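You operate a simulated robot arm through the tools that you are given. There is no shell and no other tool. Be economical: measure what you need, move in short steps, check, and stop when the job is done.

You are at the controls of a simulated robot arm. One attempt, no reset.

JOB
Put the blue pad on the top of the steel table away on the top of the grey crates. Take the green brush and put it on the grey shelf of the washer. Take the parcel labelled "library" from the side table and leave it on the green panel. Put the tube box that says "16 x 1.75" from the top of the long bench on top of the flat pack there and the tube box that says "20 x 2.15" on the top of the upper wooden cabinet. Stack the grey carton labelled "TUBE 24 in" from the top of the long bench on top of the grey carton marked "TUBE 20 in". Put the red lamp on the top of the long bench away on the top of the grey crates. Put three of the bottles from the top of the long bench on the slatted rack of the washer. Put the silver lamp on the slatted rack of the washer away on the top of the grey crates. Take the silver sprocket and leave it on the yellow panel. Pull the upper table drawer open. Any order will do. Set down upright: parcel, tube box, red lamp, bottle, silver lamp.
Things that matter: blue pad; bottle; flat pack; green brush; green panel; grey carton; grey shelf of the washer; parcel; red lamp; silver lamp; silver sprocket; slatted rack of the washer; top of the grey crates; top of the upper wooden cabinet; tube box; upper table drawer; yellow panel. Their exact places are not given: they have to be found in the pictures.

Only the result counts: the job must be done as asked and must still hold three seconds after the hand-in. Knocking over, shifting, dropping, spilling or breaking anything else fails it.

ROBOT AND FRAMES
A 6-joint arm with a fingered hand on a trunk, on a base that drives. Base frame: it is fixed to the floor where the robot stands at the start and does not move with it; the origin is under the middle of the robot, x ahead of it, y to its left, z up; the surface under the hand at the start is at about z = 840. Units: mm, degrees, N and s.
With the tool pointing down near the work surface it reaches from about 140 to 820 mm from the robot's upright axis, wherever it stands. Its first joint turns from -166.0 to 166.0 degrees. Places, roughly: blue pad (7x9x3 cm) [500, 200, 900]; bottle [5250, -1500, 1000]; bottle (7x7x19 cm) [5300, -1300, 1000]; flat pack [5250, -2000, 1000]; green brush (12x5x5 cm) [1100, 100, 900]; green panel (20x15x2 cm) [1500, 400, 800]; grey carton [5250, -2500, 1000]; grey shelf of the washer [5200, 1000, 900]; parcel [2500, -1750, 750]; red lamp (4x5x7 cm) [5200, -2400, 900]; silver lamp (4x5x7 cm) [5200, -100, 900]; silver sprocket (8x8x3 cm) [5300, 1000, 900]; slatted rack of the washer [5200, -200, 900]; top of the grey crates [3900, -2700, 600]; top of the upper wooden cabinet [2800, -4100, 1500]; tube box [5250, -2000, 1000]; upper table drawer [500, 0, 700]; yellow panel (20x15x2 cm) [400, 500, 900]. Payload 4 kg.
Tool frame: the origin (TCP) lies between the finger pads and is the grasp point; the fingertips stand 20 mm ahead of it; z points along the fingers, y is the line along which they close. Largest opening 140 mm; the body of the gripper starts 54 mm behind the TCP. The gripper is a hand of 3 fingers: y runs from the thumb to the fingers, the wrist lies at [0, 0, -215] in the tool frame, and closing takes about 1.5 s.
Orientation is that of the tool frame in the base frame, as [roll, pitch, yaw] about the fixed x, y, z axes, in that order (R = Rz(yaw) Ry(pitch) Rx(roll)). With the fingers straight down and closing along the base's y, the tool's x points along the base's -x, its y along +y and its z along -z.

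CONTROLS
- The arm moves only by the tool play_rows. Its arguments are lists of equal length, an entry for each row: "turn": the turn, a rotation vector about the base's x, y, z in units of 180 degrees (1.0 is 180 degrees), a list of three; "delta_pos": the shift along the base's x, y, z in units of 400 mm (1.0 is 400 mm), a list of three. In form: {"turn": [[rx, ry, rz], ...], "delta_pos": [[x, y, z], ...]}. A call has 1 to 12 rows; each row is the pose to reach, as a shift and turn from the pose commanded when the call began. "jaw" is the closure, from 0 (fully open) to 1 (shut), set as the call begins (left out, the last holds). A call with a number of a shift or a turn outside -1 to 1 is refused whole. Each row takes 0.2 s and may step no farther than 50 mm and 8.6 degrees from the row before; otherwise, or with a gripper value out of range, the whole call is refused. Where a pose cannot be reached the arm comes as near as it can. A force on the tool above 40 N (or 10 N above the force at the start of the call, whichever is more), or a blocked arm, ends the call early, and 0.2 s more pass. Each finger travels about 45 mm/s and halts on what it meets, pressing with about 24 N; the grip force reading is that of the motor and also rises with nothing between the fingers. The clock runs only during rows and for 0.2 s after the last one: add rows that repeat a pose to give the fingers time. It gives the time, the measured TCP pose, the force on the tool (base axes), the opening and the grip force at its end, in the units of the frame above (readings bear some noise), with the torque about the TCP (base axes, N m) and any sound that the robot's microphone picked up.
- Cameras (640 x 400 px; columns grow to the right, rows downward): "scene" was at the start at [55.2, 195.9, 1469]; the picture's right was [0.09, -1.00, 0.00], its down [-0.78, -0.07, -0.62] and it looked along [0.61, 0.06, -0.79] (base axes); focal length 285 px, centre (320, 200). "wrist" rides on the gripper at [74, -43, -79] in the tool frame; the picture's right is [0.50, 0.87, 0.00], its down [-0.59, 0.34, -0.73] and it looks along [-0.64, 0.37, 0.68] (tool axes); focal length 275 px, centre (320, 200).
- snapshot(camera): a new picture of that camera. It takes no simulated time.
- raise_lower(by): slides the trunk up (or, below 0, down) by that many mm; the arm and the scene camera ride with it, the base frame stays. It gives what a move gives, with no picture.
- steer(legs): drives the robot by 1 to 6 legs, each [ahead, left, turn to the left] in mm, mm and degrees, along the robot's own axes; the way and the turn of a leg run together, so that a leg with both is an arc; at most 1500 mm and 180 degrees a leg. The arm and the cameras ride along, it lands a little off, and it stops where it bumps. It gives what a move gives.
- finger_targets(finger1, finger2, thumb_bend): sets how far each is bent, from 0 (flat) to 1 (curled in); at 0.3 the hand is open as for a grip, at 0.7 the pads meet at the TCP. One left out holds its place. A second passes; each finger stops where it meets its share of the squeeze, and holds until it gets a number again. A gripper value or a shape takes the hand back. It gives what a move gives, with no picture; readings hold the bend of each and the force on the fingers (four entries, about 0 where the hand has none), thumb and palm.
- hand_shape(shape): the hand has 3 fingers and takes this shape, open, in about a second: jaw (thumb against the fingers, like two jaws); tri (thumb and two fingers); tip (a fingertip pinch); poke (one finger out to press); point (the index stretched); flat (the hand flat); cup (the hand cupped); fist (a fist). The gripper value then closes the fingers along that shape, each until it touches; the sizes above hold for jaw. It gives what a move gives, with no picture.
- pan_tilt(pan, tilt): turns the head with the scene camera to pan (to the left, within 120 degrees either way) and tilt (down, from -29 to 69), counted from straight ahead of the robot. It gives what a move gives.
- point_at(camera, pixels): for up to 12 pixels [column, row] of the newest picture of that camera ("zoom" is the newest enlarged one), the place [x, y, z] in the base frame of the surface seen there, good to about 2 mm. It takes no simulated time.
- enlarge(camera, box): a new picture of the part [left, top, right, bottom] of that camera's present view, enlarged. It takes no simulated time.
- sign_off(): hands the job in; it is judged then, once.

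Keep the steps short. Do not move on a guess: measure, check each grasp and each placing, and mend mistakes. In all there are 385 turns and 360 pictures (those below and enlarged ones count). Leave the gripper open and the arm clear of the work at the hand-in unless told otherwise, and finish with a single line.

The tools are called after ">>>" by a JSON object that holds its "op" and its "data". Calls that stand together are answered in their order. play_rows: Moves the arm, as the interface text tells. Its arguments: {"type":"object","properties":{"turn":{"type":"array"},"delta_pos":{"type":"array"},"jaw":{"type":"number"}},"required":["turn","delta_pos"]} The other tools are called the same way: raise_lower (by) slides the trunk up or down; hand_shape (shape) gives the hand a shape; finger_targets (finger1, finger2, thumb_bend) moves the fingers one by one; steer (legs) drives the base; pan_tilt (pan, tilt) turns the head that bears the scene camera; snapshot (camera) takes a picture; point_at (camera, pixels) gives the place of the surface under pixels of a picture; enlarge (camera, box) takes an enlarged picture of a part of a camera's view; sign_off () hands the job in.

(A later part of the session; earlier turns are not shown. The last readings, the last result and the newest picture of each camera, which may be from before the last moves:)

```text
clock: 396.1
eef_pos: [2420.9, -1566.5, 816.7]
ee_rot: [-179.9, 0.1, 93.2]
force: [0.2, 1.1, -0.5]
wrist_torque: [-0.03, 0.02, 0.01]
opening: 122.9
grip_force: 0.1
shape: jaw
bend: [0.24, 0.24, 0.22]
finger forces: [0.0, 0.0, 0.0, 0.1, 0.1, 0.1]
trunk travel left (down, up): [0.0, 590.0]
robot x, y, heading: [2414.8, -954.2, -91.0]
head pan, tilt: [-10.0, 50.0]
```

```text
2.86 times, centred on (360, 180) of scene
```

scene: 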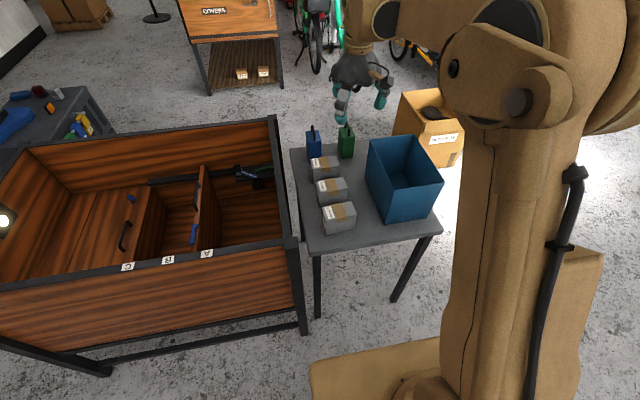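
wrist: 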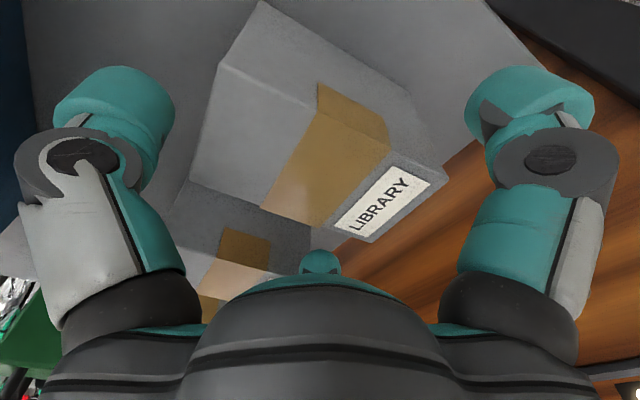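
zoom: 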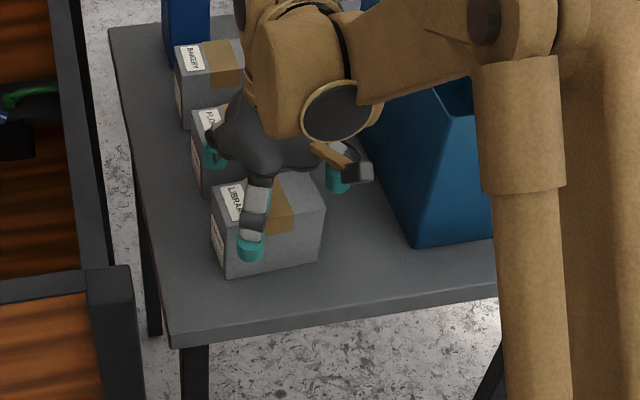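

Fingers stand outside the parcel. Lower 45 mm and watch force.

>>> {"op": "play_rows", "data": {"turn": [[0, 0, 0], [0, 0, 0], [0, 0, 0]], "delta_pos": [[0, 0, -0.04], [0, 0, -0.08], [0, 0, -0.113]]}}

>>> {"op": "play_rows", "data": {"turn": [[0, 0, 0], [0, 0, 0], [0, 0, 0], [0, 0, 0], [0, 0, 0], [0, 0, 0], [0, 0, 0]], "delta_pos": [[0, 0, 0], [0, 0, 0], [0, 0, 0], [0, 0, 0], [0, 0, 0], [0, 0, 0], [0, 0, 0]], "jaw": 1}}

>>> {"op": "snapshot", "data": {"camera": "wrist"}}

```text
clock: 396.9
eef_pos: [2420.1, -1568.0, 772.8]
ee_rot: [-179.8, 0.1, 93.2]
force: [-1.1, -0.5, 5.0]
wrist_torque: [0.04, 0.16, 0.05]
opening: 122.9
grip_force: 0.0
shape: jaw
bend: [0.24, 0.24, 0.22]
finger forces: [0.0, 0.0, 0.1, 0.1, 3.7, 0.0]
trunk travel left (down, up): [0.0, 590.0]
robot x, y, heading: [2415.7, -952.8, -91.0]
head pan, tilt: [-10.0, 50.0]
```

```text
clock: 398.5
eef_pos: [2420.0, -1568.8, 773.2]
ee_rot: [-179.9, 0.2, 93.2]
force: [-4.1, -0.5, 6.6]
wrist_torque: [0.04, -0.1, 0.02]
opening: 79.4
grip_force: 23.5
shape: jaw
bend: [0.36, 0.37, 0.25]
finger forces: [23.8, 24.3, 0.0, 0.0, 27.6, 0.0]
trunk travel left (down, up): [0.0, 590.0]
robot x, y, heading: [2417.8, -955.7, -90.9]
head pan, tilt: [-10.0, 50.0]
```

```text
230 pictures are left
```

wrist: 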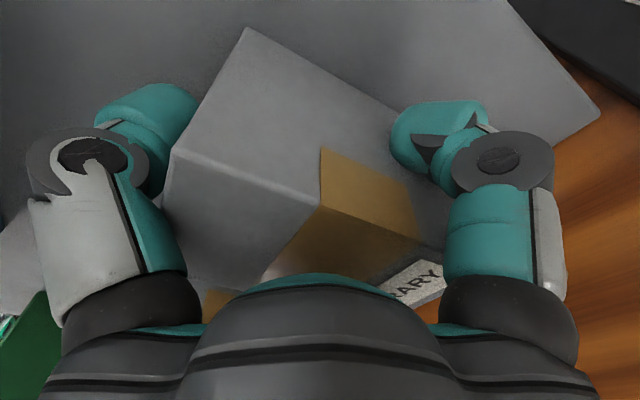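

Good three-sided grip. Lift 200 mm and raise the trunk 200.

>>> {"op": "play_rows", "data": {"turn": [[0, 0, 0], [0, 0, 0], [0, 0, 0], [0, 0, 0], [0, 0, 0], [0, 0, 0]], "delta_pos": [[0, 0, 0.05], [0, 0, 0.15], [0, 0, 0.25], [0, 0, 0.35], [0, 0, 0.45], [0, 0.1, 0.55]]}}

>>> {"op": "raise_lower", "data": {"by": 200}}

>>> {"op": "snapshot", "data": {"camera": "scene"}}

>>> {"op": "snapshot", "data": {"camera": "wrist"}}

```text
refused: row 6 steps farther than a row can; nothing moved
```

```text
clock: 400.7
eef_pos: [2420.4, -1568.5, 970.7]
ee_rot: [-179.8, 0.1, 93.1]
force: [0.2, 0.1, -3.3]
wrist_torque: [0.01, -0.01, 0.01]
opening: 79.1
grip_force: 24.2
shape: jaw
bend: [0.36, 0.37, 0.25]
finger forces: [22.8, 23.3, 0.1, 0.1, 24.2, 0.0]
trunk travel left (down, up): [-200.0, 390.0]
robot x, y, heading: [2420.1, -953.4, -91.1]
head pan, tilt: [-10.0, 50.0]
```

```text
229 pictures are left
```

scene: 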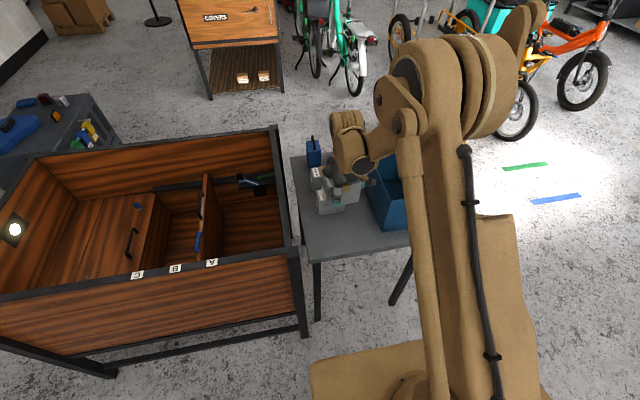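

```text
228 pictures are left
```

wrist: 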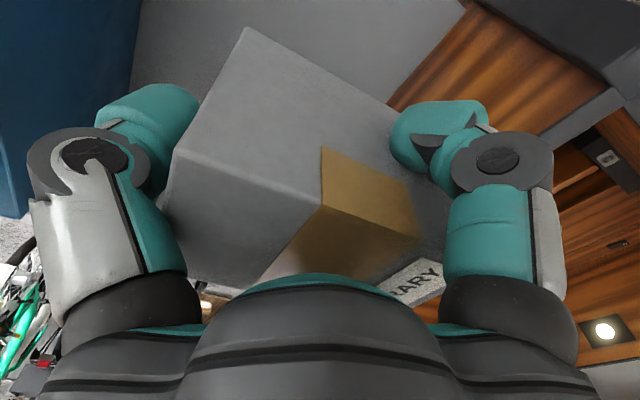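

Held well. Raise the arm, then drive round the table's far end to its left side.

>>> {"op": "play_rows", "data": {"turn": [[0, 0, 0], [0, 0, 0], [0, 0, 0], [0, 0, 0], [0, 0, 0], [0, 0, 0]], "delta_pos": [[0, 0, 0.1], [0, 0, 0.2], [0, 0, 0.3], [0, 0, 0.4], [0, 0, 0.5], [0, 0, 0.6]]}}

>>> {"op": "steer", "data": {"legs": [[-250, 0, 1], [0, 400, 0], [-1200, 0, 0], [-950, 0, 0]]}}

>>> {"op": "pan_tilt", "data": {"pan": -70, "tilt": 30}}

>>> {"op": "snapshot", "data": {"camera": "scene"}}

```text
clock: 402.1
eef_pos: [2419.9, -1568.2, 1212.4]
ee_rot: [-179.8, 0.2, 93.2]
force: [0.4, -0.7, -3.4]
wrist_torque: [-0.02, 0.0, 0.01]
opening: 78.6
grip_force: 23.7
shape: jaw
bend: [0.36, 0.37, 0.26]
finger forces: [23.2, 23.6, 0.0, 0.1, 23.0, 0.0]
trunk travel left (down, up): [-200.0, 390.0]
robot x, y, heading: [2415.5, -958.7, -91.0]
head pan, tilt: [-10.0, 50.0]
```

```text
clock: 416.3
eef_pos: [2836.6, 846.8, 1212.2]
ee_rot: [-179.8, 0.1, 93.8]
force: [0.4, 0.5, -3.1]
wrist_torque: [0.0, 0.0, 0.04]
opening: 78.7
grip_force: 24.2
shape: jaw
bend: [0.36, 0.37, 0.26]
finger forces: [23.1, 23.5, 0.1, 0.0, 22.8, 0.0]
trunk travel left (down, up): [-200.0, 390.0]
robot x, y, heading: [2825.3, 1456.0, -90.5]
head pan, tilt: [-10.0, 50.0]
```

```text
clock: 417.6
eef_pos: [2836.9, 846.4, 1211.2]
ee_rot: [-179.9, 0.1, 93.8]
force: [0.2, 0.5, -3.8]
wrist_torque: [0.0, -0.02, -0.01]
opening: 78.9
grip_force: 23.8
shape: jaw
bend: [0.36, 0.37, 0.26]
finger forces: [23.3, 23.6, 0.0, 0.0, 22.8, 0.1]
trunk travel left (down, up): [-200.0, 390.0]
robot x, y, heading: [2827.6, 1458.9, -90.3]
head pan, tilt: [-70.0, 30.0]
```

```text
227 pictures are left
```

scene: 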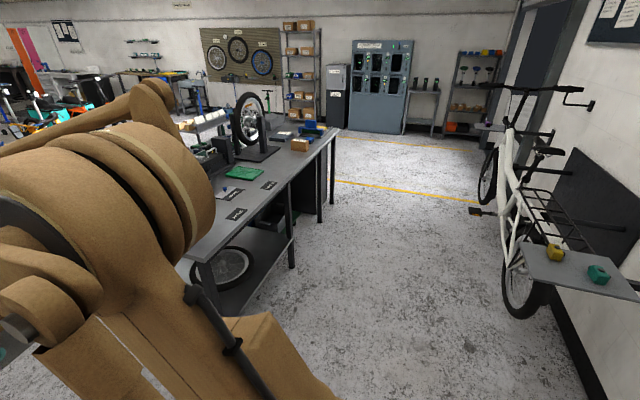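

Clear. Move 120 mm ahead then strafe right to x≈1500.

>>> {"op": "steer", "data": {"legs": [[120, 0, 0.4], [0, -660, 0], [0, -660, 0]]}}

>>> {"op": "pan_tilt", "data": {"pan": 0, "tilt": 45}}

>>> {"op": "snapshot", "data": {"camera": "scene"}}

```text
clock: 425.3
eef_pos: [1537.7, 726.6, 1212.1]
ee_rot: [-179.8, 0.0, 95.0]
force: [-0.3, 0.0, -3.2]
wrist_torque: [-0.03, 0.03, -0.01]
opening: 78.8
grip_force: 24.4
shape: jaw
bend: [0.36, 0.37, 0.26]
finger forces: [23.3, 23.7, 0.0, 0.0, 22.8, 0.0]
trunk travel left (down, up): [-200.0, 390.0]
robot x, y, heading: [1515.8, 1336.9, -89.1]
head pan, tilt: [-70.0, 30.0]
```

```text
clock: 426.7
eef_pos: [1536.9, 726.4, 1212.6]
ee_rot: [-179.9, 0.1, 94.9]
force: [-0.3, 0.2, -3.2]
wrist_torque: [0.02, 0.02, 0.02]
opening: 79.0
grip_force: 24.0
shape: jaw
bend: [0.36, 0.37, 0.26]
finger forces: [23.4, 23.6, 0.1, 0.1, 22.8, 0.0]
trunk travel left (down, up): [-200.0, 390.0]
robot x, y, heading: [1516.9, 1339.1, -89.3]
head pan, tilt: [0.0, 45.0]
```

```text
226 pictures are left
```

scene: 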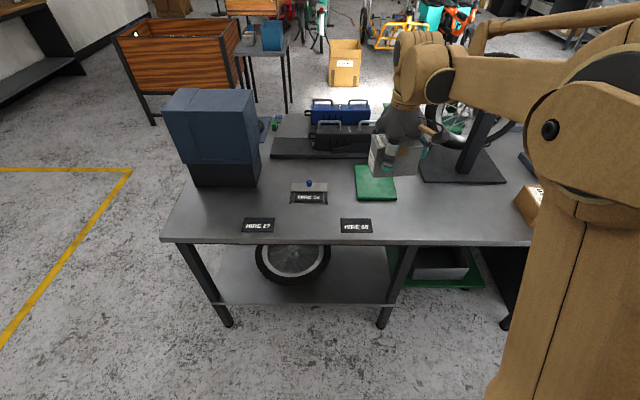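

I measure the green panel and the surroundings (wheel stand at right, tools behind).

>>> {"op": "point_at", "data": {"camera": "scene", "pixels": [[375, 182], [357, 168], [396, 198], [360, 198], [340, 135], [470, 100], [495, 60], [462, 145], [310, 195], [355, 225], [385, 160], [450, 175]]}}

>>> {"op": "enlarge", "data": {"camera": "scene", "box": [280, 20, 560, 240]}}

```text
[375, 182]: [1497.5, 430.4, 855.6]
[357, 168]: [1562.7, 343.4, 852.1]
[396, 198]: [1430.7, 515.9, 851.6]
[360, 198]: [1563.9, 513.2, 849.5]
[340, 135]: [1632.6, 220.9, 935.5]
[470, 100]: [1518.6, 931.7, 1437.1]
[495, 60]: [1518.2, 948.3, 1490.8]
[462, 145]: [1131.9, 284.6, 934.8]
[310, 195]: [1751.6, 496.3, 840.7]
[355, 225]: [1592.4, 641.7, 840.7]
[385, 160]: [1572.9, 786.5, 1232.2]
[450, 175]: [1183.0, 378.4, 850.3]
```

```text
1.82 times, centred on (420, 130) of scene
```

zoom: 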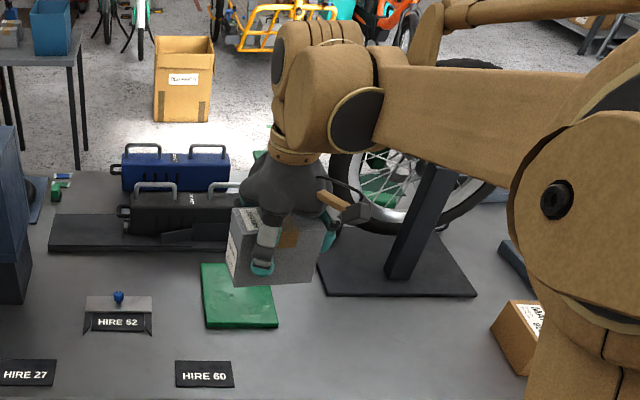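

Panel centre (1498,430), top 856. Move ahead 280 mm, then adjust and lower.

>>> {"op": "steer", "data": {"legs": [[280, 0, -0.9]]}}

>>> {"op": "play_rows", "data": {"turn": [[0, 0, 0], [0, 0, 0], [0, 0, 0], [0, 0, 0]], "delta_pos": [[-0.05, 0, -0.1], [-0.09, 0, -0.2], [-0.09, 0, -0.32], [-0.09, 0, -0.44]]}}

>>> {"op": "snapshot", "data": {"camera": "wrist"}}

>>> {"op": "snapshot", "data": {"camera": "scene"}}

```text
clock: 428.7
eef_pos: [1531.8, 438.7, 1211.0]
ee_rot: [-179.8, 0.0, 94.3]
force: [-0.3, 0.1, -3.9]
wrist_torque: [-0.02, -0.01, 0.01]
opening: 78.9
grip_force: 24.0
shape: jaw
bend: [0.36, 0.37, 0.26]
finger forces: [23.1, 23.8, 0.0, 0.0, 22.7, 0.0]
trunk travel left (down, up): [-200.0, 390.0]
robot x, y, heading: [1522.2, 1052.7, -89.9]
head pan, tilt: [0.0, 45.0]
```

```text
clock: 429.7
eef_pos: [1494.4, 438.6, 1032.9]
ee_rot: [-179.9, 0.0, 94.3]
force: [0.5, 0.3, -4.3]
wrist_torque: [0.03, -0.02, -0.02]
opening: 78.8
grip_force: 23.9
shape: jaw
bend: [0.36, 0.37, 0.26]
finger forces: [23.2, 23.7, 0.1, 0.0, 22.0, 0.0]
trunk travel left (down, up): [-200.0, 390.0]
robot x, y, heading: [1516.9, 1052.2, -90.1]
head pan, tilt: [0.0, 45.0]
```

```text
224 pictures are left
```

wrist: 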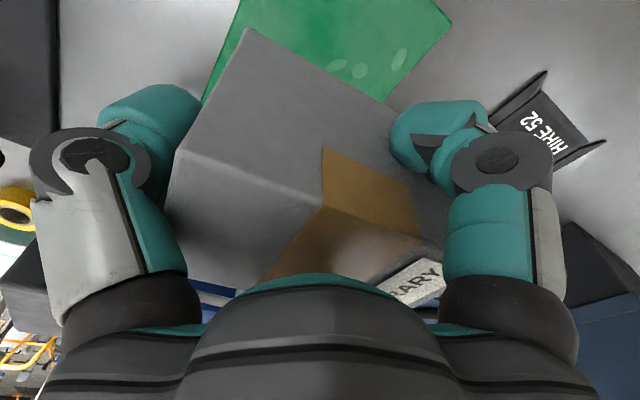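

```text
223 pictures are left
```

scene: 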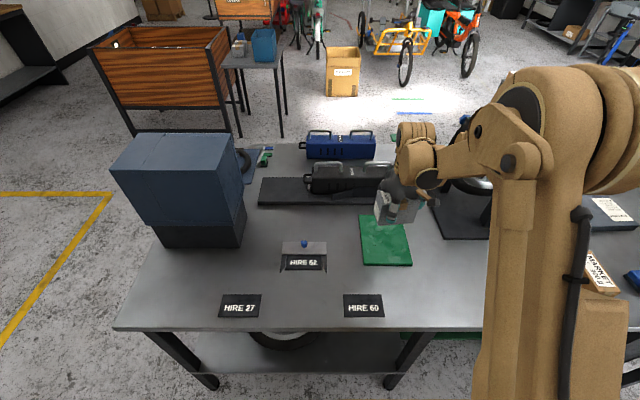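

Lower to ~917, then step to contact.

>>> {"op": "play_rows", "data": {"turn": [[0, 0, 0], [0, 0, 0], [0, 0, 0]], "delta_pos": [[0, -0.01, -0.12], [0, -0.015, -0.23], [0, -0.015, -0.288]]}}

>>> {"op": "play_rows", "data": {"turn": [[0, 0, 0], [0, 0, 0], [0, 0, 0]], "delta_pos": [[0, 0, -0.005], [0, 0, -0.01], [0, 0, -0.013]]}}

>>> {"op": "play_rows", "data": {"turn": [[0, 0, 0], [0, 0, 0], [0, 0, 0]], "delta_pos": [[0, 0, -0.004], [0, 0, -0.008], [0, 0, -0.01]]}}

>>> {"op": "snapshot", "data": {"camera": "wrist"}}

```text
clock: 430.5
eef_pos: [1496.1, 433.5, 919.5]
ee_rot: [-179.9, -0.1, 94.3]
force: [0.7, 0.2, -3.3]
wrist_torque: [0.01, 0.02, -0.01]
opening: 78.6
grip_force: 24.2
shape: jaw
bend: [0.36, 0.37, 0.26]
finger forces: [23.3, 23.8, 0.0, 0.0, 21.6, 0.1]
trunk travel left (down, up): [-200.0, 390.0]
robot x, y, heading: [1517.6, 1055.9, -89.8]
head pan, tilt: [0.0, 45.0]
```

```text
clock: 431.3
eef_pos: [1495.7, 434.5, 915.5]
ee_rot: [-179.8, 0.1, 94.3]
force: [-0.7, 0.1, -3.4]
wrist_torque: [0.0, 0.02, -0.01]
opening: 78.5
grip_force: 23.7
shape: jaw
bend: [0.36, 0.37, 0.26]
finger forces: [23.3, 23.8, 0.0, 0.0, 21.6, 0.1]
trunk travel left (down, up): [-200.0, 390.0]
robot x, y, heading: [1517.8, 1055.1, -90.0]
head pan, tilt: [0.0, 45.0]
```

```text
clock: 432.1
eef_pos: [1495.8, 434.1, 912.2]
ee_rot: [-179.8, 0.2, 94.3]
force: [0.0, -0.5, -3.4]
wrist_torque: [-0.02, 0.0, -0.02]
opening: 78.8
grip_force: 23.9
shape: jaw
bend: [0.36, 0.37, 0.26]
finger forces: [23.2, 23.8, 0.0, 0.0, 21.5, 0.1]
trunk travel left (down, up): [-200.0, 390.0]
robot x, y, heading: [1517.4, 1051.0, -89.8]
head pan, tilt: [0.0, 45.0]
```

```text
222 pictures are left
```

wrist: 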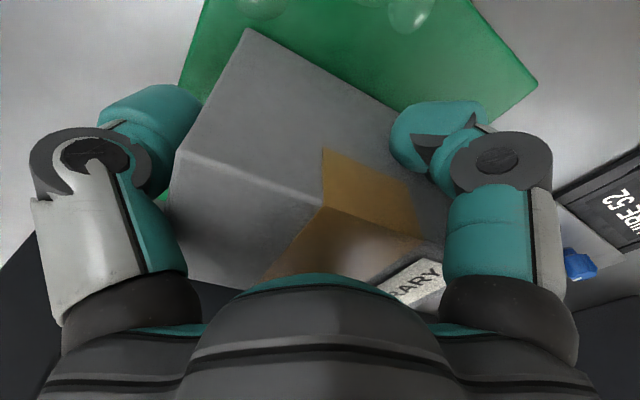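

>>> {"op": "play_rows", "data": {"turn": [[0, 0, 0], [0, 0, 0], [0, 0, 0]], "delta_pos": [[0, 0, -0.004], [0, 0, -0.008], [0, 0, -0.01]]}}

>>> {"op": "play_rows", "data": {"turn": [[0, 0, 0], [0, 0, 0]], "delta_pos": [[0, 0, -0.004], [0, 0, -0.006]]}}

```text
clock: 432.9
eef_pos: [1496.3, 434.7, 908.4]
ee_rot: [-179.7, 0.0, 94.2]
force: [-1.4, -0.1, 2.3]
wrist_torque: [0.0, -0.23, 0.0]
opening: 78.6
grip_force: 23.8
shape: jaw
bend: [0.36, 0.37, 0.26]
finger forces: [23.5, 24.5, 0.0, 0.1, 22.4, 0.0]
trunk travel left (down, up): [-200.0, 390.0]
robot x, y, heading: [1517.5, 1053.4, -89.7]
head pan, tilt: [0.0, 45.0]
```

```text
clock: 433.5
eef_pos: [1495.8, 433.8, 907.4]
ee_rot: [-179.8, 0.3, 94.3]
force: [-1.6, -10.9, 36.3]
wrist_torque: [-0.08, 0.2, -0.05]
opening: 78.5
grip_force: 24.1
shape: jaw
bend: [0.36, 0.37, 0.26]
finger forces: [24.4, 30.3, 0.0, 0.0, 31.8, 0.0]
trunk travel left (down, up): [-200.0, 390.0]
robot x, y, heading: [1518.1, 1051.9, -90.0]
head pan, tilt: [0.0, 45.0]
```

Contact. Ease 1 mm, open, lift.

>>> {"op": "play_rows", "data": {"turn": [[0, 0, 0]], "delta_pos": [[0, 0, 0.004]]}}

>>> {"op": "play_rows", "data": {"turn": [[0, 0, 0], [0, 0, 0], [0, 0, 0], [0, 0, 0], [0, 0, 0], [0, 0, 0]], "delta_pos": [[0, 0, 0], [0, 0, 0], [0, 0, 0], [0, 0, 0], [0, 0, 0], [0, 0, 0]], "jaw": 0}}

>>> {"op": "play_rows", "data": {"turn": [[0, 0, 0], [0, 0, 0], [0, 0, 0], [0, 0, 0], [0, 0, 0], [0, 0, 0], [0, 0, 0]], "delta_pos": [[0, 0, 0.06], [0, 0, 0.16], [0, 0, 0.28], [0, 0, 0.4], [0, 0, 0.52], [0, 0, 0.64], [0, 0, 0.76]]}}

>>> {"op": "snapshot", "data": {"camera": "scene"}}

```text
clock: 433.9
eef_pos: [1495.3, 435.1, 907.0]
ee_rot: [-179.7, 0.1, 94.3]
force: [-3.4, -5.8, 24.1]
wrist_torque: [-0.11, 0.04, -0.05]
opening: 78.9
grip_force: 23.7
shape: jaw
bend: [0.36, 0.37, 0.26]
finger forces: [25.5, 29.4, 0.0, 0.0, 29.5, 0.1]
trunk travel left (down, up): [-200.0, 390.0]
robot x, y, heading: [1518.8, 1056.4, -90.3]
head pan, tilt: [0.0, 45.0]
```

```text
clock: 435.3
eef_pos: [1497.1, 434.6, 907.0]
ee_rot: [-179.8, 0.0, 94.3]
force: [-5.1, 1.2, 8.6]
wrist_torque: [-0.1, 0.25, -0.11]
opening: 139.9
grip_force: 0.1
shape: jaw
bend: [0.3, 0.3, 0.29]
finger forces: [0.0, 0.0, 0.1, 0.0, 8.1, 0.1]
trunk travel left (down, up): [-200.0, 390.0]
robot x, y, heading: [1517.7, 1053.7, -89.9]
head pan, tilt: [0.0, 45.0]
```

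```text
clock: 436.9
eef_pos: [1495.7, 435.0, 1211.7]
ee_rot: [-179.7, 0.1, 94.4]
force: [0.3, 0.0, 0.6]
wrist_torque: [-0.01, -0.02, -0.02]
opening: 140.0
grip_force: 0.1
shape: jaw
bend: [0.3, 0.3, 0.3]
finger forces: [0.0, 0.1, 0.0, 0.0, 0.0, 0.0]
trunk travel left (down, up): [-200.0, 390.0]
robot x, y, heading: [1518.1, 1053.6, -89.8]
head pan, tilt: [0.0, 45.0]
```

```text
221 pictures are left
```

scene: 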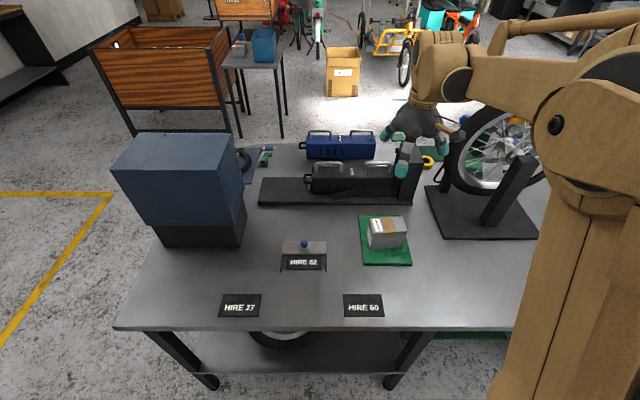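

The parcel stands on the green panel. Next the silver sprocket on the washer shelf: back off, turn to heading 0 and drive along.

>>> {"op": "steer", "data": {"legs": [[-300, 0, 0], [0, 0, 90], [1500, -200, 0], [1400, -100, 0]]}}

>>> {"op": "pan_tilt", "data": {"pan": 0, "tilt": 35}}

>>> {"op": "snapshot", "data": {"camera": "scene"}}

```text
refused: leg 3 is longer than a leg can be; nothing moved
```

```text
clock: 437.6
eef_pos: [1495.9, 434.2, 1212.1]
ee_rot: [-179.9, 0.1, 94.3]
force: [-0.1, -1.1, -0.1]
wrist_torque: [0.02, -0.02, -0.03]
opening: 140.0
grip_force: 0.0
shape: jaw
bend: [0.3, 0.3, 0.3]
finger forces: [0.0, 0.0, 0.0, 0.0, 0.0, 0.1]
trunk travel left (down, up): [-200.0, 390.0]
robot x, y, heading: [1519.0, 1054.5, -89.9]
head pan, tilt: [0.0, 35.0]
```

```text
220 pictures are left
```

scene: 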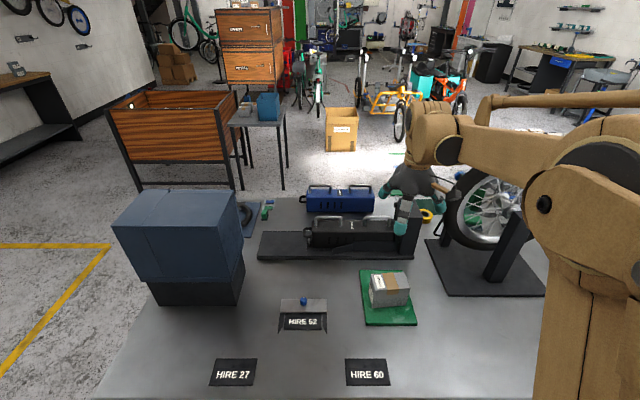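

>>> {"op": "enlarge", "data": {"camera": "scene", "box": [190, 0, 310, 60]}}

>>> {"op": "steer", "data": {"legs": [[-300, 0, 0], [0, 0, 90], [1450, -150, 0], [1400, -150, 0]]}}

>>> {"op": "snapshot", "data": {"camera": "scene"}}

```text
5.33 times, centred on (250, 30) of scene
```

zoom: 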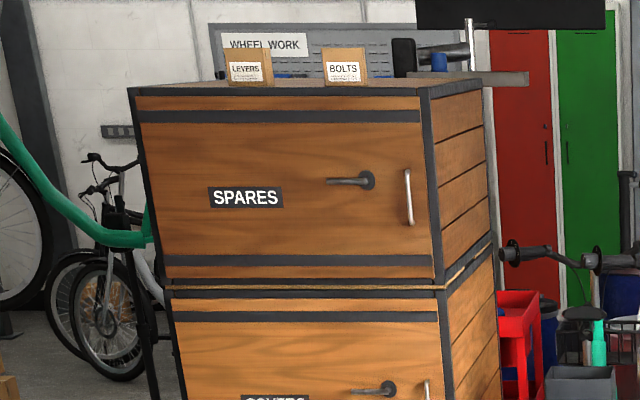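

```text
clock: 457.0
eef_pos: [4997.9, 1194.9, 1210.5]
ee_rot: [-179.8, 0.2, -174.1]
force: [1.3, 1.2, -0.6]
wrist_torque: [0.01, 0.0, 0.0]
opening: 140.0
grip_force: 0.1
shape: jaw
bend: [0.3, 0.3, 0.3]
finger forces: [0.0, 0.1, 0.0, 0.0, 0.1, 0.1]
trunk travel left (down, up): [-200.0, 390.0]
robot x, y, heading: [4380.7, 1201.4, 1.4]
head pan, tilt: [0.0, 35.0]
```

```text
218 pictures are left
```

scene: 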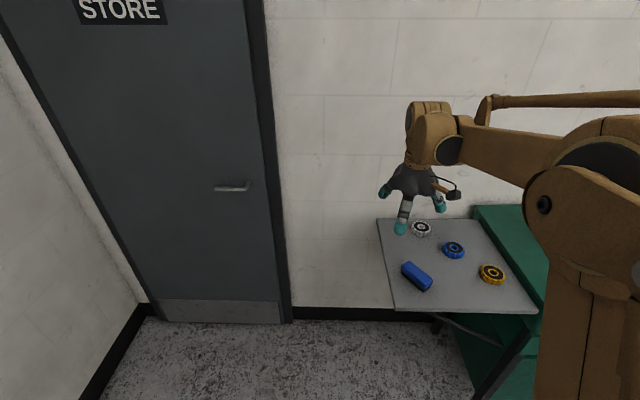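

Shelf with silver (421,229), blue, gold sprockets and a blue block. Measure.

>>> {"op": "enlarge", "data": {"camera": "scene", "box": [370, 200, 540, 320]}}

>>> {"op": "point_at", "data": {"camera": "scene", "pixels": [[421, 229], [411, 229], [432, 230], [421, 222], [422, 237], [453, 250], [492, 274], [416, 276], [380, 222], [395, 308], [535, 312], [475, 215]]}}

```text
3.33 times, centred on (455, 260) of scene
```

zoom: 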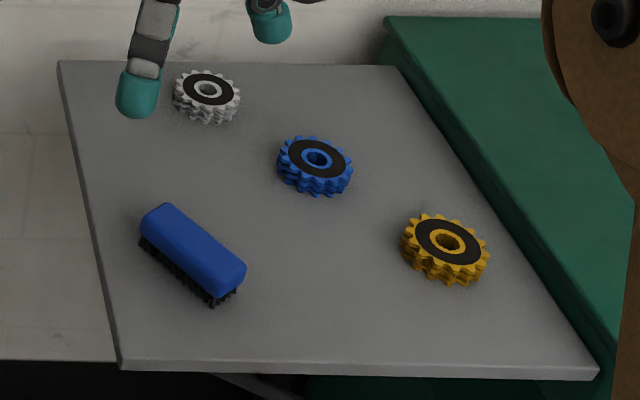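

```text
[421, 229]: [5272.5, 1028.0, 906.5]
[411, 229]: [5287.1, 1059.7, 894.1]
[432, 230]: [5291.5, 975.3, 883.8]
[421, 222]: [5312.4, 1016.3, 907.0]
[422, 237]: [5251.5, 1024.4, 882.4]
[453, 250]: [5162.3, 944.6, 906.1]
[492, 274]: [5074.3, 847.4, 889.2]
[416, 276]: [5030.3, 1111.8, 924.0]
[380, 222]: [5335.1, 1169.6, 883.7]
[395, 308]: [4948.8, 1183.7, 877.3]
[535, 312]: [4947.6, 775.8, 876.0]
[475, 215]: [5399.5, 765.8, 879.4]
```

>>> {"op": "point_at", "data": {"camera": "zoom", "pixels": [[180, 90], [233, 92], [206, 74], [209, 108], [195, 82], [220, 98]]}}

```text
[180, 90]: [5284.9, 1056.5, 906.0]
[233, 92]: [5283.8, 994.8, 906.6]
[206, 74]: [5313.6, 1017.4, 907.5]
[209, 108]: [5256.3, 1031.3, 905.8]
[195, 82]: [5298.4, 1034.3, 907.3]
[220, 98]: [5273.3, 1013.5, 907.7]
```

Silver sprocket centre (5285,1025), top 907. Move closer: ahead 270, right 150.

>>> {"op": "steer", "data": {"legs": [[0, -150, -1.4], [270, 0, 0]]}}

>>> {"op": "snapshot", "data": {"camera": "wrist"}}

```text
clock: 459.9
eef_pos: [5269.2, 1028.2, 1210.1]
ee_rot: [-179.8, -0.1, -175.8]
force: [0.5, 0.1, -0.3]
wrist_torque: [0.02, -0.01, 0.0]
opening: 139.8
grip_force: 0.0
shape: jaw
bend: [0.3, 0.3, 0.3]
finger forces: [0.0, 0.0, 0.1, 0.0, 0.0, 0.1]
trunk travel left (down, up): [-200.0, 390.0]
robot x, y, heading: [4649.1, 1050.9, -0.3]
head pan, tilt: [0.0, 35.0]
```

```text
216 pictures are left
```

wrist: 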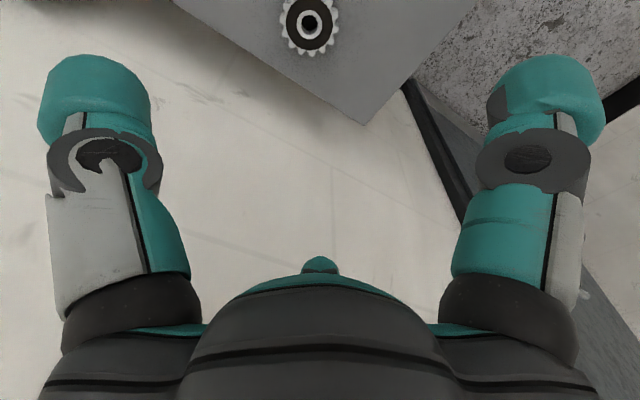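

Nearly above it. Measure the sprocket's rim in this wrist view.

>>> {"op": "point_at", "data": {"camera": "wrist", "pixels": [[288, 20], [332, 20], [310, 6], [310, 42], [295, 35], [326, 8]]}}

```text
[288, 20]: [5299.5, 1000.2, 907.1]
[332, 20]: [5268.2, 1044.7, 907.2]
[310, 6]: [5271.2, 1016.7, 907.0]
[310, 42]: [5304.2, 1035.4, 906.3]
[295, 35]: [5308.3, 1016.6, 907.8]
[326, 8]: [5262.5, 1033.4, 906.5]
```

Centre (5285,1024). Descend to z≈906.

>>> {"op": "play_rows", "data": {"turn": [[0, 0, 0], [0, 0, 0], [0, 0, 0], [0, 0, 0], [0, 0, 0], [0, 0, 0], [0, 0, 0], [0, 0, 0]], "delta_pos": [[0.04, -0.01, -0.1], [0.04, -0.01, -0.22], [0.04, -0.01, -0.34], [0.04, -0.01, -0.46], [0.04, -0.01, -0.58], [0.04, -0.01, -0.68], [0.04, -0.01, -0.74], [0.04, -0.01, -0.76]]}}

>>> {"op": "snapshot", "data": {"camera": "wrist"}}

```text
clock: 461.7
eef_pos: [5282.0, 1023.3, 906.6]
ee_rot: [-179.9, 0.1, -175.9]
force: [-0.3, -0.1, 0.4]
wrist_torque: [0.01, 0.01, -0.02]
opening: 140.0
grip_force: 0.1
shape: jaw
bend: [0.3, 0.3, 0.3]
finger forces: [0.1, 0.0, 0.0, 0.0, 0.0, 0.0]
trunk travel left (down, up): [-200.0, 390.0]
robot x, y, heading: [4648.3, 1050.6, -0.3]
head pan, tilt: [0.0, 35.0]
```

```text
215 pictures are left
```

wrist: 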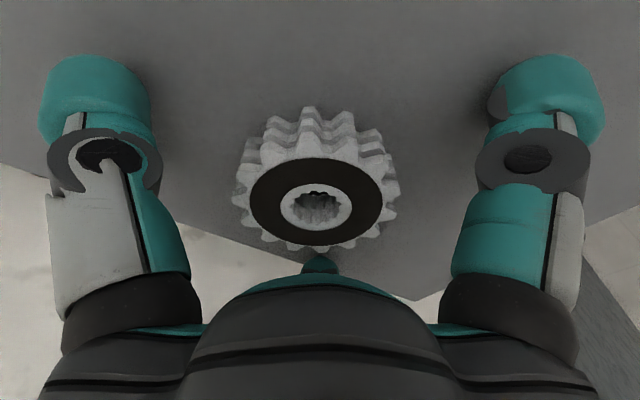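

Centred. Close, then lift.

>>> {"op": "play_rows", "data": {"turn": [[0, 0, 0], [0, 0, 0], [0, 0, 0], [0, 0, 0], [0, 0, 0], [0, 0, 0], [0, 0, 0]], "delta_pos": [[0, 0, 0], [0, 0, 0], [0, 0, 0], [0, 0, 0], [0, 0, 0], [0, 0, 0], [0, 0, 0]], "jaw": 1}}

>>> {"op": "play_rows", "data": {"turn": [[0, 0, 0], [0, 0, 0], [0, 0, 0], [0, 0, 0], [0, 0, 0], [0, 0, 0]], "delta_pos": [[0, 0, 0.05], [0, 0, 0.15], [0, 0, 0.27], [0, 0, 0.39], [0, 0, 0.51], [0, 0, 0.63]]}}

>>> {"op": "snapshot", "data": {"camera": "wrist"}}

```text
clock: 463.3
eef_pos: [5283.6, 1023.1, 907.9]
ee_rot: [-179.7, 0.1, -175.8]
force: [0.6, 0.3, -0.6]
wrist_torque: [0.04, -0.04, 0.02]
opening: 64.2
grip_force: 24.2
shape: jaw
bend: [0.38, 0.33, 0.35]
finger forces: [21.1, 21.4, 0.0, 0.1, 21.6, 0.0]
trunk travel left (down, up): [-200.0, 390.0]
robot x, y, heading: [4647.1, 1050.9, -0.0]
head pan, tilt: [0.0, 35.0]
```

```text
clock: 464.7
eef_pos: [5282.1, 1024.6, 1158.5]
ee_rot: [-179.8, 0.1, -175.8]
force: [0.2, 1.2, -4.5]
wrist_torque: [-0.03, 0.03, 0.0]
opening: 63.8
grip_force: 24.1
shape: jaw
bend: [0.38, 0.33, 0.35]
finger forces: [21.1, 21.6, 0.0, 0.1, 21.5, 0.1]
trunk travel left (down, up): [-200.0, 390.0]
robot x, y, heading: [4644.3, 1050.5, 0.0]
head pan, tilt: [0.0, 35.0]
```

```text
214 pictures are left
```

wrist: 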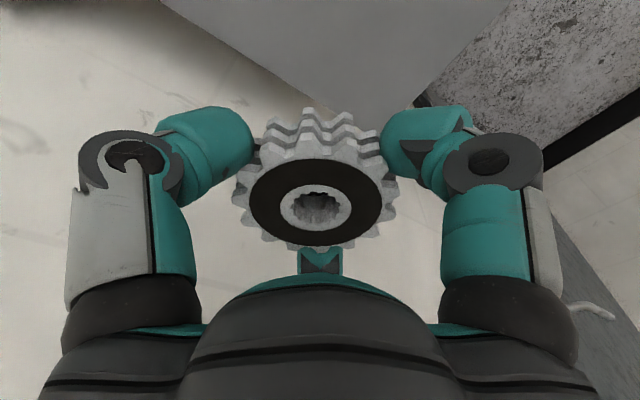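

Held. Back off, turn round, drive along the left corridor to x≈400.

>>> {"op": "steer", "data": {"legs": [[-300, 0, 0], [0, 0, 180], [1450, -150, 0], [1450, 0, 0]]}}

```text
clock: 487.6
eef_pos: [841.0, 1342.9, 1156.5]
ee_rot: [-179.8, 0.1, 2.2]
force: [-0.5, 0.5, -4.0]
wrist_torque: [0.0, 0.0, 0.03]
opening: 63.5
grip_force: 24.1
shape: jaw
bend: [0.39, 0.33, 0.35]
finger forces: [20.1, 22.0, 0.1, 0.1, 21.5, 0.1]
trunk travel left (down, up): [-200.0, 390.0]
robot x, y, heading: [1479.4, 1294.2, 178.1]
head pan, tilt: [0.0, 35.0]
```

>>> {"op": "steer", "data": {"legs": [[0, 0, 1.9], [1070, 0, 0], [0, 0, 90]]}}

>>> {"op": "pan_tilt", "data": {"pan": 0, "tilt": 50}}

>>> {"op": "snapshot", "data": {"camera": "scene"}}

```text
clock: 497.5
eef_pos: [390.9, 656.0, 1156.9]
ee_rot: [-179.8, 0.1, 96.8]
force: [0.8, 0.6, -3.2]
wrist_torque: [0.06, 0.04, 0.02]
opening: 63.2
grip_force: 24.0
shape: jaw
bend: [0.39, 0.33, 0.35]
finger forces: [19.7, 22.0, 0.0, 0.0, 21.6, 0.0]
trunk travel left (down, up): [-200.0, 390.0]
robot x, y, heading: [387.4, 1290.1, -87.6]
head pan, tilt: [0.0, 35.0]
```

```text
clock: 498.2
eef_pos: [389.1, 656.0, 1157.0]
ee_rot: [-179.9, 0.1, 96.8]
force: [0.4, -0.5, -4.3]
wrist_torque: [0.06, 0.0, 0.01]
opening: 63.3
grip_force: 23.6
shape: jaw
bend: [0.39, 0.33, 0.35]
finger forces: [19.6, 22.1, 0.0, 0.0, 21.6, 0.0]
trunk travel left (down, up): [-200.0, 390.0]
robot x, y, heading: [389.1, 1293.2, -87.4]
head pan, tilt: [0.0, 50.0]
```

```text
213 pictures are left
```

scene: 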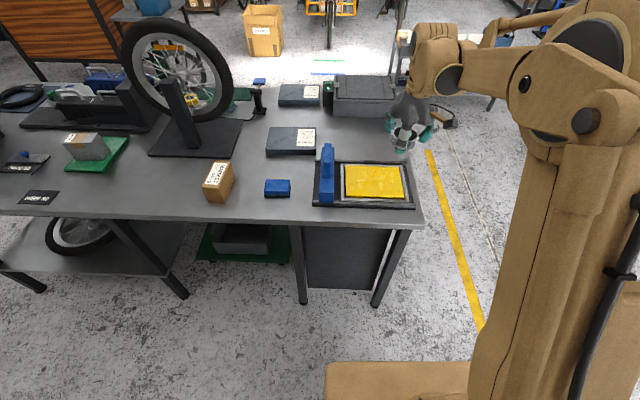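

Yellow panel at (374,181). Measure it.

>>> {"op": "point_at", "data": {"camera": "scene", "pixels": [[374, 181], [346, 166], [400, 166], [404, 197], [345, 195], [327, 150], [333, 190], [395, 205]]}}

```text
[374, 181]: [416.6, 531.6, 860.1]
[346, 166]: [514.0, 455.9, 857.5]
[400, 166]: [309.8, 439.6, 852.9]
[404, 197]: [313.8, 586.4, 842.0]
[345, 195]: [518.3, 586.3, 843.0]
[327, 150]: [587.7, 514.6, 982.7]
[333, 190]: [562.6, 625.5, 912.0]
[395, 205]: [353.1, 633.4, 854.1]
```

Panel centre (412,520), top ≈859. Approach 130 mm and place.

>>> {"op": "steer", "data": {"legs": [[130, 0, -2.4]]}}

>>> {"op": "play_rows", "data": {"turn": [[0, 0, 0], [0, 0, 0], [0, 0, 0], [0, 0, 0]], "delta_pos": [[0.03, 0, -0.1], [0.06, 0, -0.22], [0.06, 0, -0.34], [0.06, 0, -0.46]]}}

>>> {"op": "snapshot", "data": {"camera": "scene"}}

```text
clock: 499.5
eef_pos: [367.2, 526.4, 1156.0]
ee_rot: [-179.8, 0.0, 94.4]
force: [-0.4, -0.3, -3.9]
wrist_torque: [0.09, -0.02, -0.02]
opening: 63.3
grip_force: 24.0
shape: jaw
bend: [0.39, 0.33, 0.35]
finger forces: [19.7, 22.0, 0.0, 0.0, 21.5, 0.1]
trunk travel left (down, up): [-200.0, 390.0]
robot x, y, heading: [390.7, 1167.0, -89.7]
head pan, tilt: [0.0, 50.0]
```

```text
clock: 500.5
eef_pos: [389.5, 527.9, 971.2]
ee_rot: [-179.7, 0.0, 94.4]
force: [-0.3, -0.4, -4.5]
wrist_torque: [-0.02, -0.02, 0.04]
opening: 63.6
grip_force: 24.0
shape: jaw
bend: [0.39, 0.33, 0.35]
finger forces: [19.6, 22.2, 0.1, 0.0, 21.6, 0.1]
trunk travel left (down, up): [-200.0, 390.0]
robot x, y, heading: [393.0, 1164.9, -89.9]
head pan, tilt: [0.0, 50.0]
```

```text
212 pictures are left
```

scene: 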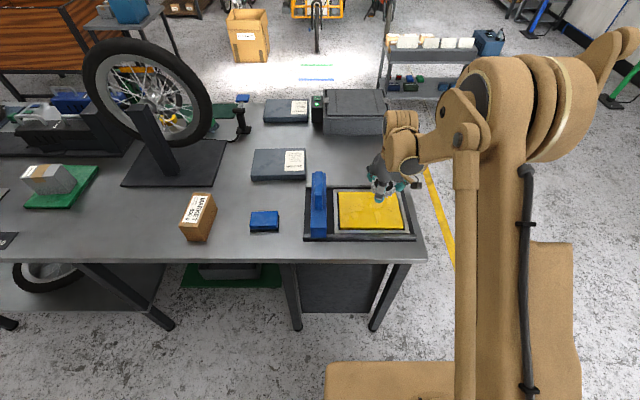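

>>> {"op": "play_rows", "data": {"turn": [[0, 0, 0], [0, 0, 0], [0, 0, 0]], "delta_pos": [[0.05, -0.02, -0.05], [0.055, -0.02, -0.15], [0.055, -0.02, -0.2]]}}

>>> {"op": "play_rows", "data": {"turn": [[0, 0, 0], [0, 0, 0], [0, 0, 0]], "delta_pos": [[0, 0, -0.005], [0, 0, -0.01], [0, 0, -0.014]]}}

>>> {"op": "snapshot", "data": {"camera": "wrist"}}

```text
clock: 501.3
eef_pos: [410.3, 521.1, 892.9]
ee_rot: [-179.8, 0.1, 94.4]
force: [0.1, 0.2, -4.3]
wrist_torque: [0.08, 0.01, -0.01]
opening: 63.1
grip_force: 24.1
shape: jaw
bend: [0.39, 0.33, 0.35]
finger forces: [19.6, 22.3, 0.0, 0.0, 21.6, 0.1]
trunk travel left (down, up): [-200.0, 390.0]
robot x, y, heading: [390.1, 1162.7, -89.8]
head pan, tilt: [0.0, 50.0]
```

```text
clock: 502.1
eef_pos: [411.5, 520.6, 885.9]
ee_rot: [-179.8, 0.1, 94.4]
force: [-0.6, -0.1, -3.6]
wrist_torque: [0.04, 0.0, 0.01]
opening: 63.3
grip_force: 24.2
shape: jaw
bend: [0.39, 0.33, 0.35]
finger forces: [19.6, 22.2, 0.0, 0.0, 21.7, 0.0]
trunk travel left (down, up): [-200.0, 390.0]
robot x, y, heading: [385.7, 1164.7, -89.8]
head pan, tilt: [0.0, 50.0]
```

```text
211 pictures are left
```

wrist: 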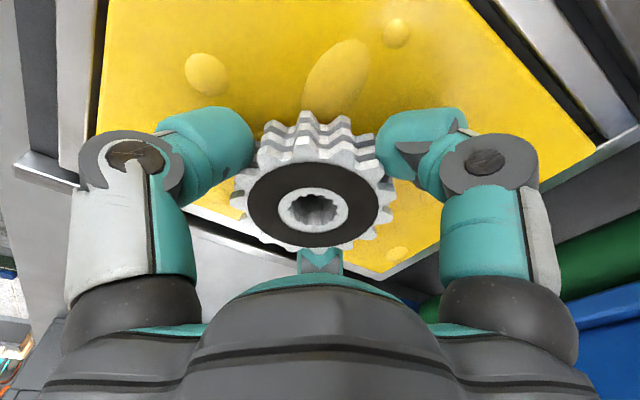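

>>> {"op": "point_at", "data": {"camera": "wrist", "pixels": [[378, 268], [590, 148], [110, 128], [200, 205], [250, 60]]}}

```text
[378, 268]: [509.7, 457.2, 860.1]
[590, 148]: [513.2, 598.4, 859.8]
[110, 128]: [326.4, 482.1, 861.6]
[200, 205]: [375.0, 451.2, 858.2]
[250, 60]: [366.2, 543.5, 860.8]
```

Well over the panel. Lower to contact.

>>> {"op": "play_rows", "data": {"turn": [[0, 0, 0], [0, 0, 0]], "delta_pos": [[0, 0, -0.004], [0, 0, -0.008]]}}

>>> {"op": "play_rows", "data": {"turn": [[0, 0, 0], [0, 0, 0]], "delta_pos": [[0, 0, -0.004], [0, 0, -0.007]]}}

```text
clock: 502.7
eef_pos: [411.6, 519.8, 882.8]
ee_rot: [-179.9, 0.0, 94.4]
force: [-0.1, 0.6, -4.5]
wrist_torque: [0.05, 0.04, -0.03]
opening: 63.4
grip_force: 24.1
shape: jaw
bend: [0.39, 0.33, 0.35]
finger forces: [19.6, 22.2, 0.0, 0.0, 21.6, 0.0]
trunk travel left (down, up): [-200.0, 390.0]
robot x, y, heading: [388.6, 1162.6, -89.8]
head pan, tilt: [0.0, 50.0]
```

```text
clock: 503.3
eef_pos: [411.9, 520.7, 883.3]
ee_rot: [-179.8, 0.1, 94.4]
force: [-0.3, 0.7, -0.6]
wrist_torque: [-0.1, 0.06, -0.07]
opening: 63.1
grip_force: 23.9
shape: jaw
bend: [0.39, 0.33, 0.35]
finger forces: [19.8, 23.0, 0.0, 0.0, 22.4, 0.0]
trunk travel left (down, up): [-200.0, 390.0]
robot x, y, heading: [391.1, 1162.3, -89.7]
head pan, tilt: [0.0, 50.0]
```

Beginning contact. Lower 1.2 mm more, open, lift.

>>> {"op": "play_rows", "data": {"turn": [[0, 0, 0]], "delta_pos": [[0, 0, -0.003]]}}

>>> {"op": "play_rows", "data": {"turn": [[0, 0, 0], [0, 0, 0], [0, 0, 0], [0, 0, 0], [0, 0, 0], [0, 0, 0]], "delta_pos": [[0, 0, 0], [0, 0, 0], [0, 0, 0], [0, 0, 0], [0, 0, 0], [0, 0, 0]], "jaw": 0.1}}

>>> {"op": "play_rows", "data": {"turn": [[0, 0, 0], [0, 0, 0], [0, 0, 0], [0, 0, 0], [0, 0, 0], [0, 0, 0], [0, 0, 0]], "delta_pos": [[0, 0, 0.06], [0, 0, 0.16], [0, 0, 0.28], [0, 0, 0.4], [0, 0, 0.52], [0, 0, 0.64], [0, 0, 0.76]]}}

>>> {"op": "enlarge", "data": {"camera": "scene", "box": [290, 160, 430, 250]}}

```text
clock: 503.7
eef_pos: [412.3, 522.3, 881.2]
ee_rot: [-179.9, 0.2, 94.4]
force: [-0.6, -2.7, 13.2]
wrist_torque: [-0.51, 0.08, -0.02]
opening: 63.2
grip_force: 23.5
shape: jaw
bend: [0.39, 0.33, 0.35]
finger forces: [19.5, 30.9, 0.1, 0.0, 27.7, 0.1]
trunk travel left (down, up): [-200.0, 390.0]
robot x, y, heading: [390.7, 1164.6, -89.8]
head pan, tilt: [0.0, 50.0]
```

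```text
clock: 504.4
eef_pos: [411.8, 521.0, 881.6]
ee_rot: [-179.9, 0.1, 94.4]
force: [-0.1, 0.8, 0.1]
wrist_torque: [0.02, -0.01, 0.02]
opening: 126.0
grip_force: 0.0
shape: jaw
bend: [0.24, 0.24, 0.23]
finger forces: [0.3, 0.1, 0.0, 0.0, 0.0, 0.1]
trunk travel left (down, up): [-200.0, 390.0]
robot x, y, heading: [393.7, 1166.0, -90.2]
head pan, tilt: [0.0, 50.0]
stopped in row 3: the force on the tool passed its limit at 40 N (the readings are from after the stop); the commanded pose is now the measured one
```

```text
clock: 506.0
eef_pos: [410.5, 524.8, 1186.7]
ee_rot: [-179.8, 0.0, 94.4]
force: [0.7, 0.4, 0.0]
wrist_torque: [-0.04, -0.02, 0.04]
opening: 125.9
grip_force: 0.0
shape: jaw
bend: [0.24, 0.24, 0.23]
finger forces: [0.1, 0.0, 0.0, 0.0, 0.0, 0.2]
trunk travel left (down, up): [-200.0, 390.0]
robot x, y, heading: [390.2, 1164.0, -89.7]
head pan, tilt: [0.0, 50.0]
```

```text
4.44 times, centred on (360, 205) of scene
```

zoom: 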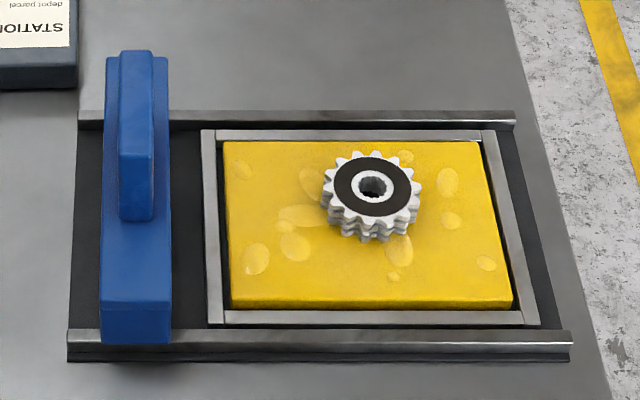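

The sprocket lies on the yellow panel. Next the brush, from the table's right side. Drive round the near end.

>>> {"op": "steer", "data": {"legs": [[0, -570, 0], [1300, 0, 0], [600, 0, 0]]}}

```text
clock: 518.4
eef_pos: [-118.2, -1389.6, 1185.5]
ee_rot: [-179.8, 0.0, 95.2]
force: [0.8, -0.3, -0.5]
wrist_torque: [0.04, -0.02, -0.04]
opening: 125.7
grip_force: 0.0
shape: jaw
bend: [0.24, 0.24, 0.23]
finger forces: [0.0, 0.0, 0.0, 0.1, 0.0, 0.1]
trunk travel left (down, up): [-200.0, 390.0]
robot x, y, heading: [-151.6, -748.5, -89.0]
head pan, tilt: [0.0, 50.0]
```

>>> {"op": "steer", "data": {"legs": [[0, 0, 179], [0, -1230, 0]]}}

>>> {"op": "pan_tilt", "data": {"pan": 0, "tilt": 45}}

>>> {"op": "snapshot", "data": {"camera": "scene"}}

```text
clock: 531.9
eef_pos: [1059.3, -105.3, 1184.6]
ee_rot: [-179.8, 0.1, -85.3]
force: [0.3, 0.1, -0.6]
wrist_torque: [-0.03, 0.01, -0.02]
opening: 125.7
grip_force: 0.1
shape: jaw
bend: [0.24, 0.24, 0.23]
finger forces: [0.1, 0.0, 0.0, 0.0, 0.1, 0.0]
trunk travel left (down, up): [-200.0, 390.0]
robot x, y, heading: [1089.2, -746.3, 90.5]
head pan, tilt: [0.0, 50.0]
```

```text
clock: 532.6
eef_pos: [1060.1, -104.4, 1185.0]
ee_rot: [-179.8, 0.1, -85.2]
force: [0.6, -0.4, -0.1]
wrist_torque: [0.01, -0.02, -0.03]
opening: 126.0
grip_force: 0.1
shape: jaw
bend: [0.24, 0.24, 0.23]
finger forces: [0.1, 0.0, 0.0, 0.0, 0.0, 0.0]
trunk travel left (down, up): [-200.0, 390.0]
robot x, y, heading: [1085.5, -743.3, 90.3]
head pan, tilt: [0.0, 45.0]
```

```text
209 pictures are left
```

scene: 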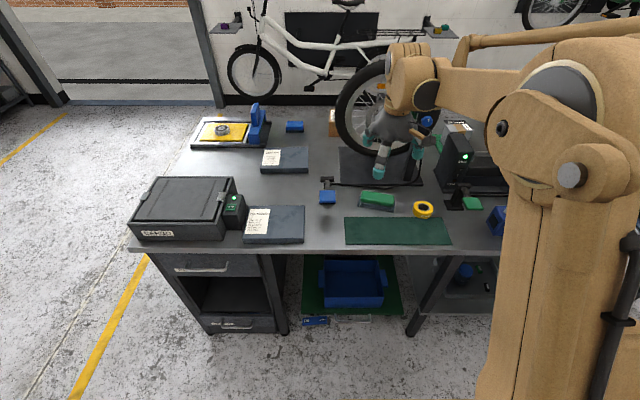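

The green brush lies at (376,200). Enlarge and measure.

>>> {"op": "enlarge", "data": {"camera": "scene", "box": [310, 170, 450, 250]}}

>>> {"op": "point_at", "data": {"camera": "zoom", "pixels": [[235, 120], [405, 125], [320, 115], [230, 145], [400, 160], [310, 175], [320, 140], [75, 130], [515, 170], [180, 90]]}}

```text
4.57 times, centred on (380, 210) of scene
```

zoom: 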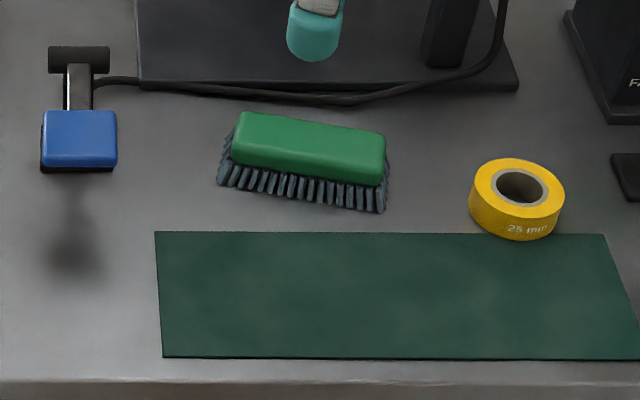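

```text
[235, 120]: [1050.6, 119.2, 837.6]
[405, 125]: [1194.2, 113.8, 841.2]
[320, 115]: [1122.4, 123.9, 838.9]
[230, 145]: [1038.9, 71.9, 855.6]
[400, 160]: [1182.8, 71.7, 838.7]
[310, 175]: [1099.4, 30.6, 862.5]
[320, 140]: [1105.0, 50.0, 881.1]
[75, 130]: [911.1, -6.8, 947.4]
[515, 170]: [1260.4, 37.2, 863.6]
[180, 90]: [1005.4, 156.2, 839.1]
```

>>> {"op": "point_at", "data": {"camera": "zoom", "pixels": [[246, 122], [378, 140], [376, 170], [240, 150], [310, 143]]}}

```text
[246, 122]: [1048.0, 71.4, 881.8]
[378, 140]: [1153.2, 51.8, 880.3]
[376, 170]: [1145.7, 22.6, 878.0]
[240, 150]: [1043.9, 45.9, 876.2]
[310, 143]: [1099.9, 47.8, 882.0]
```

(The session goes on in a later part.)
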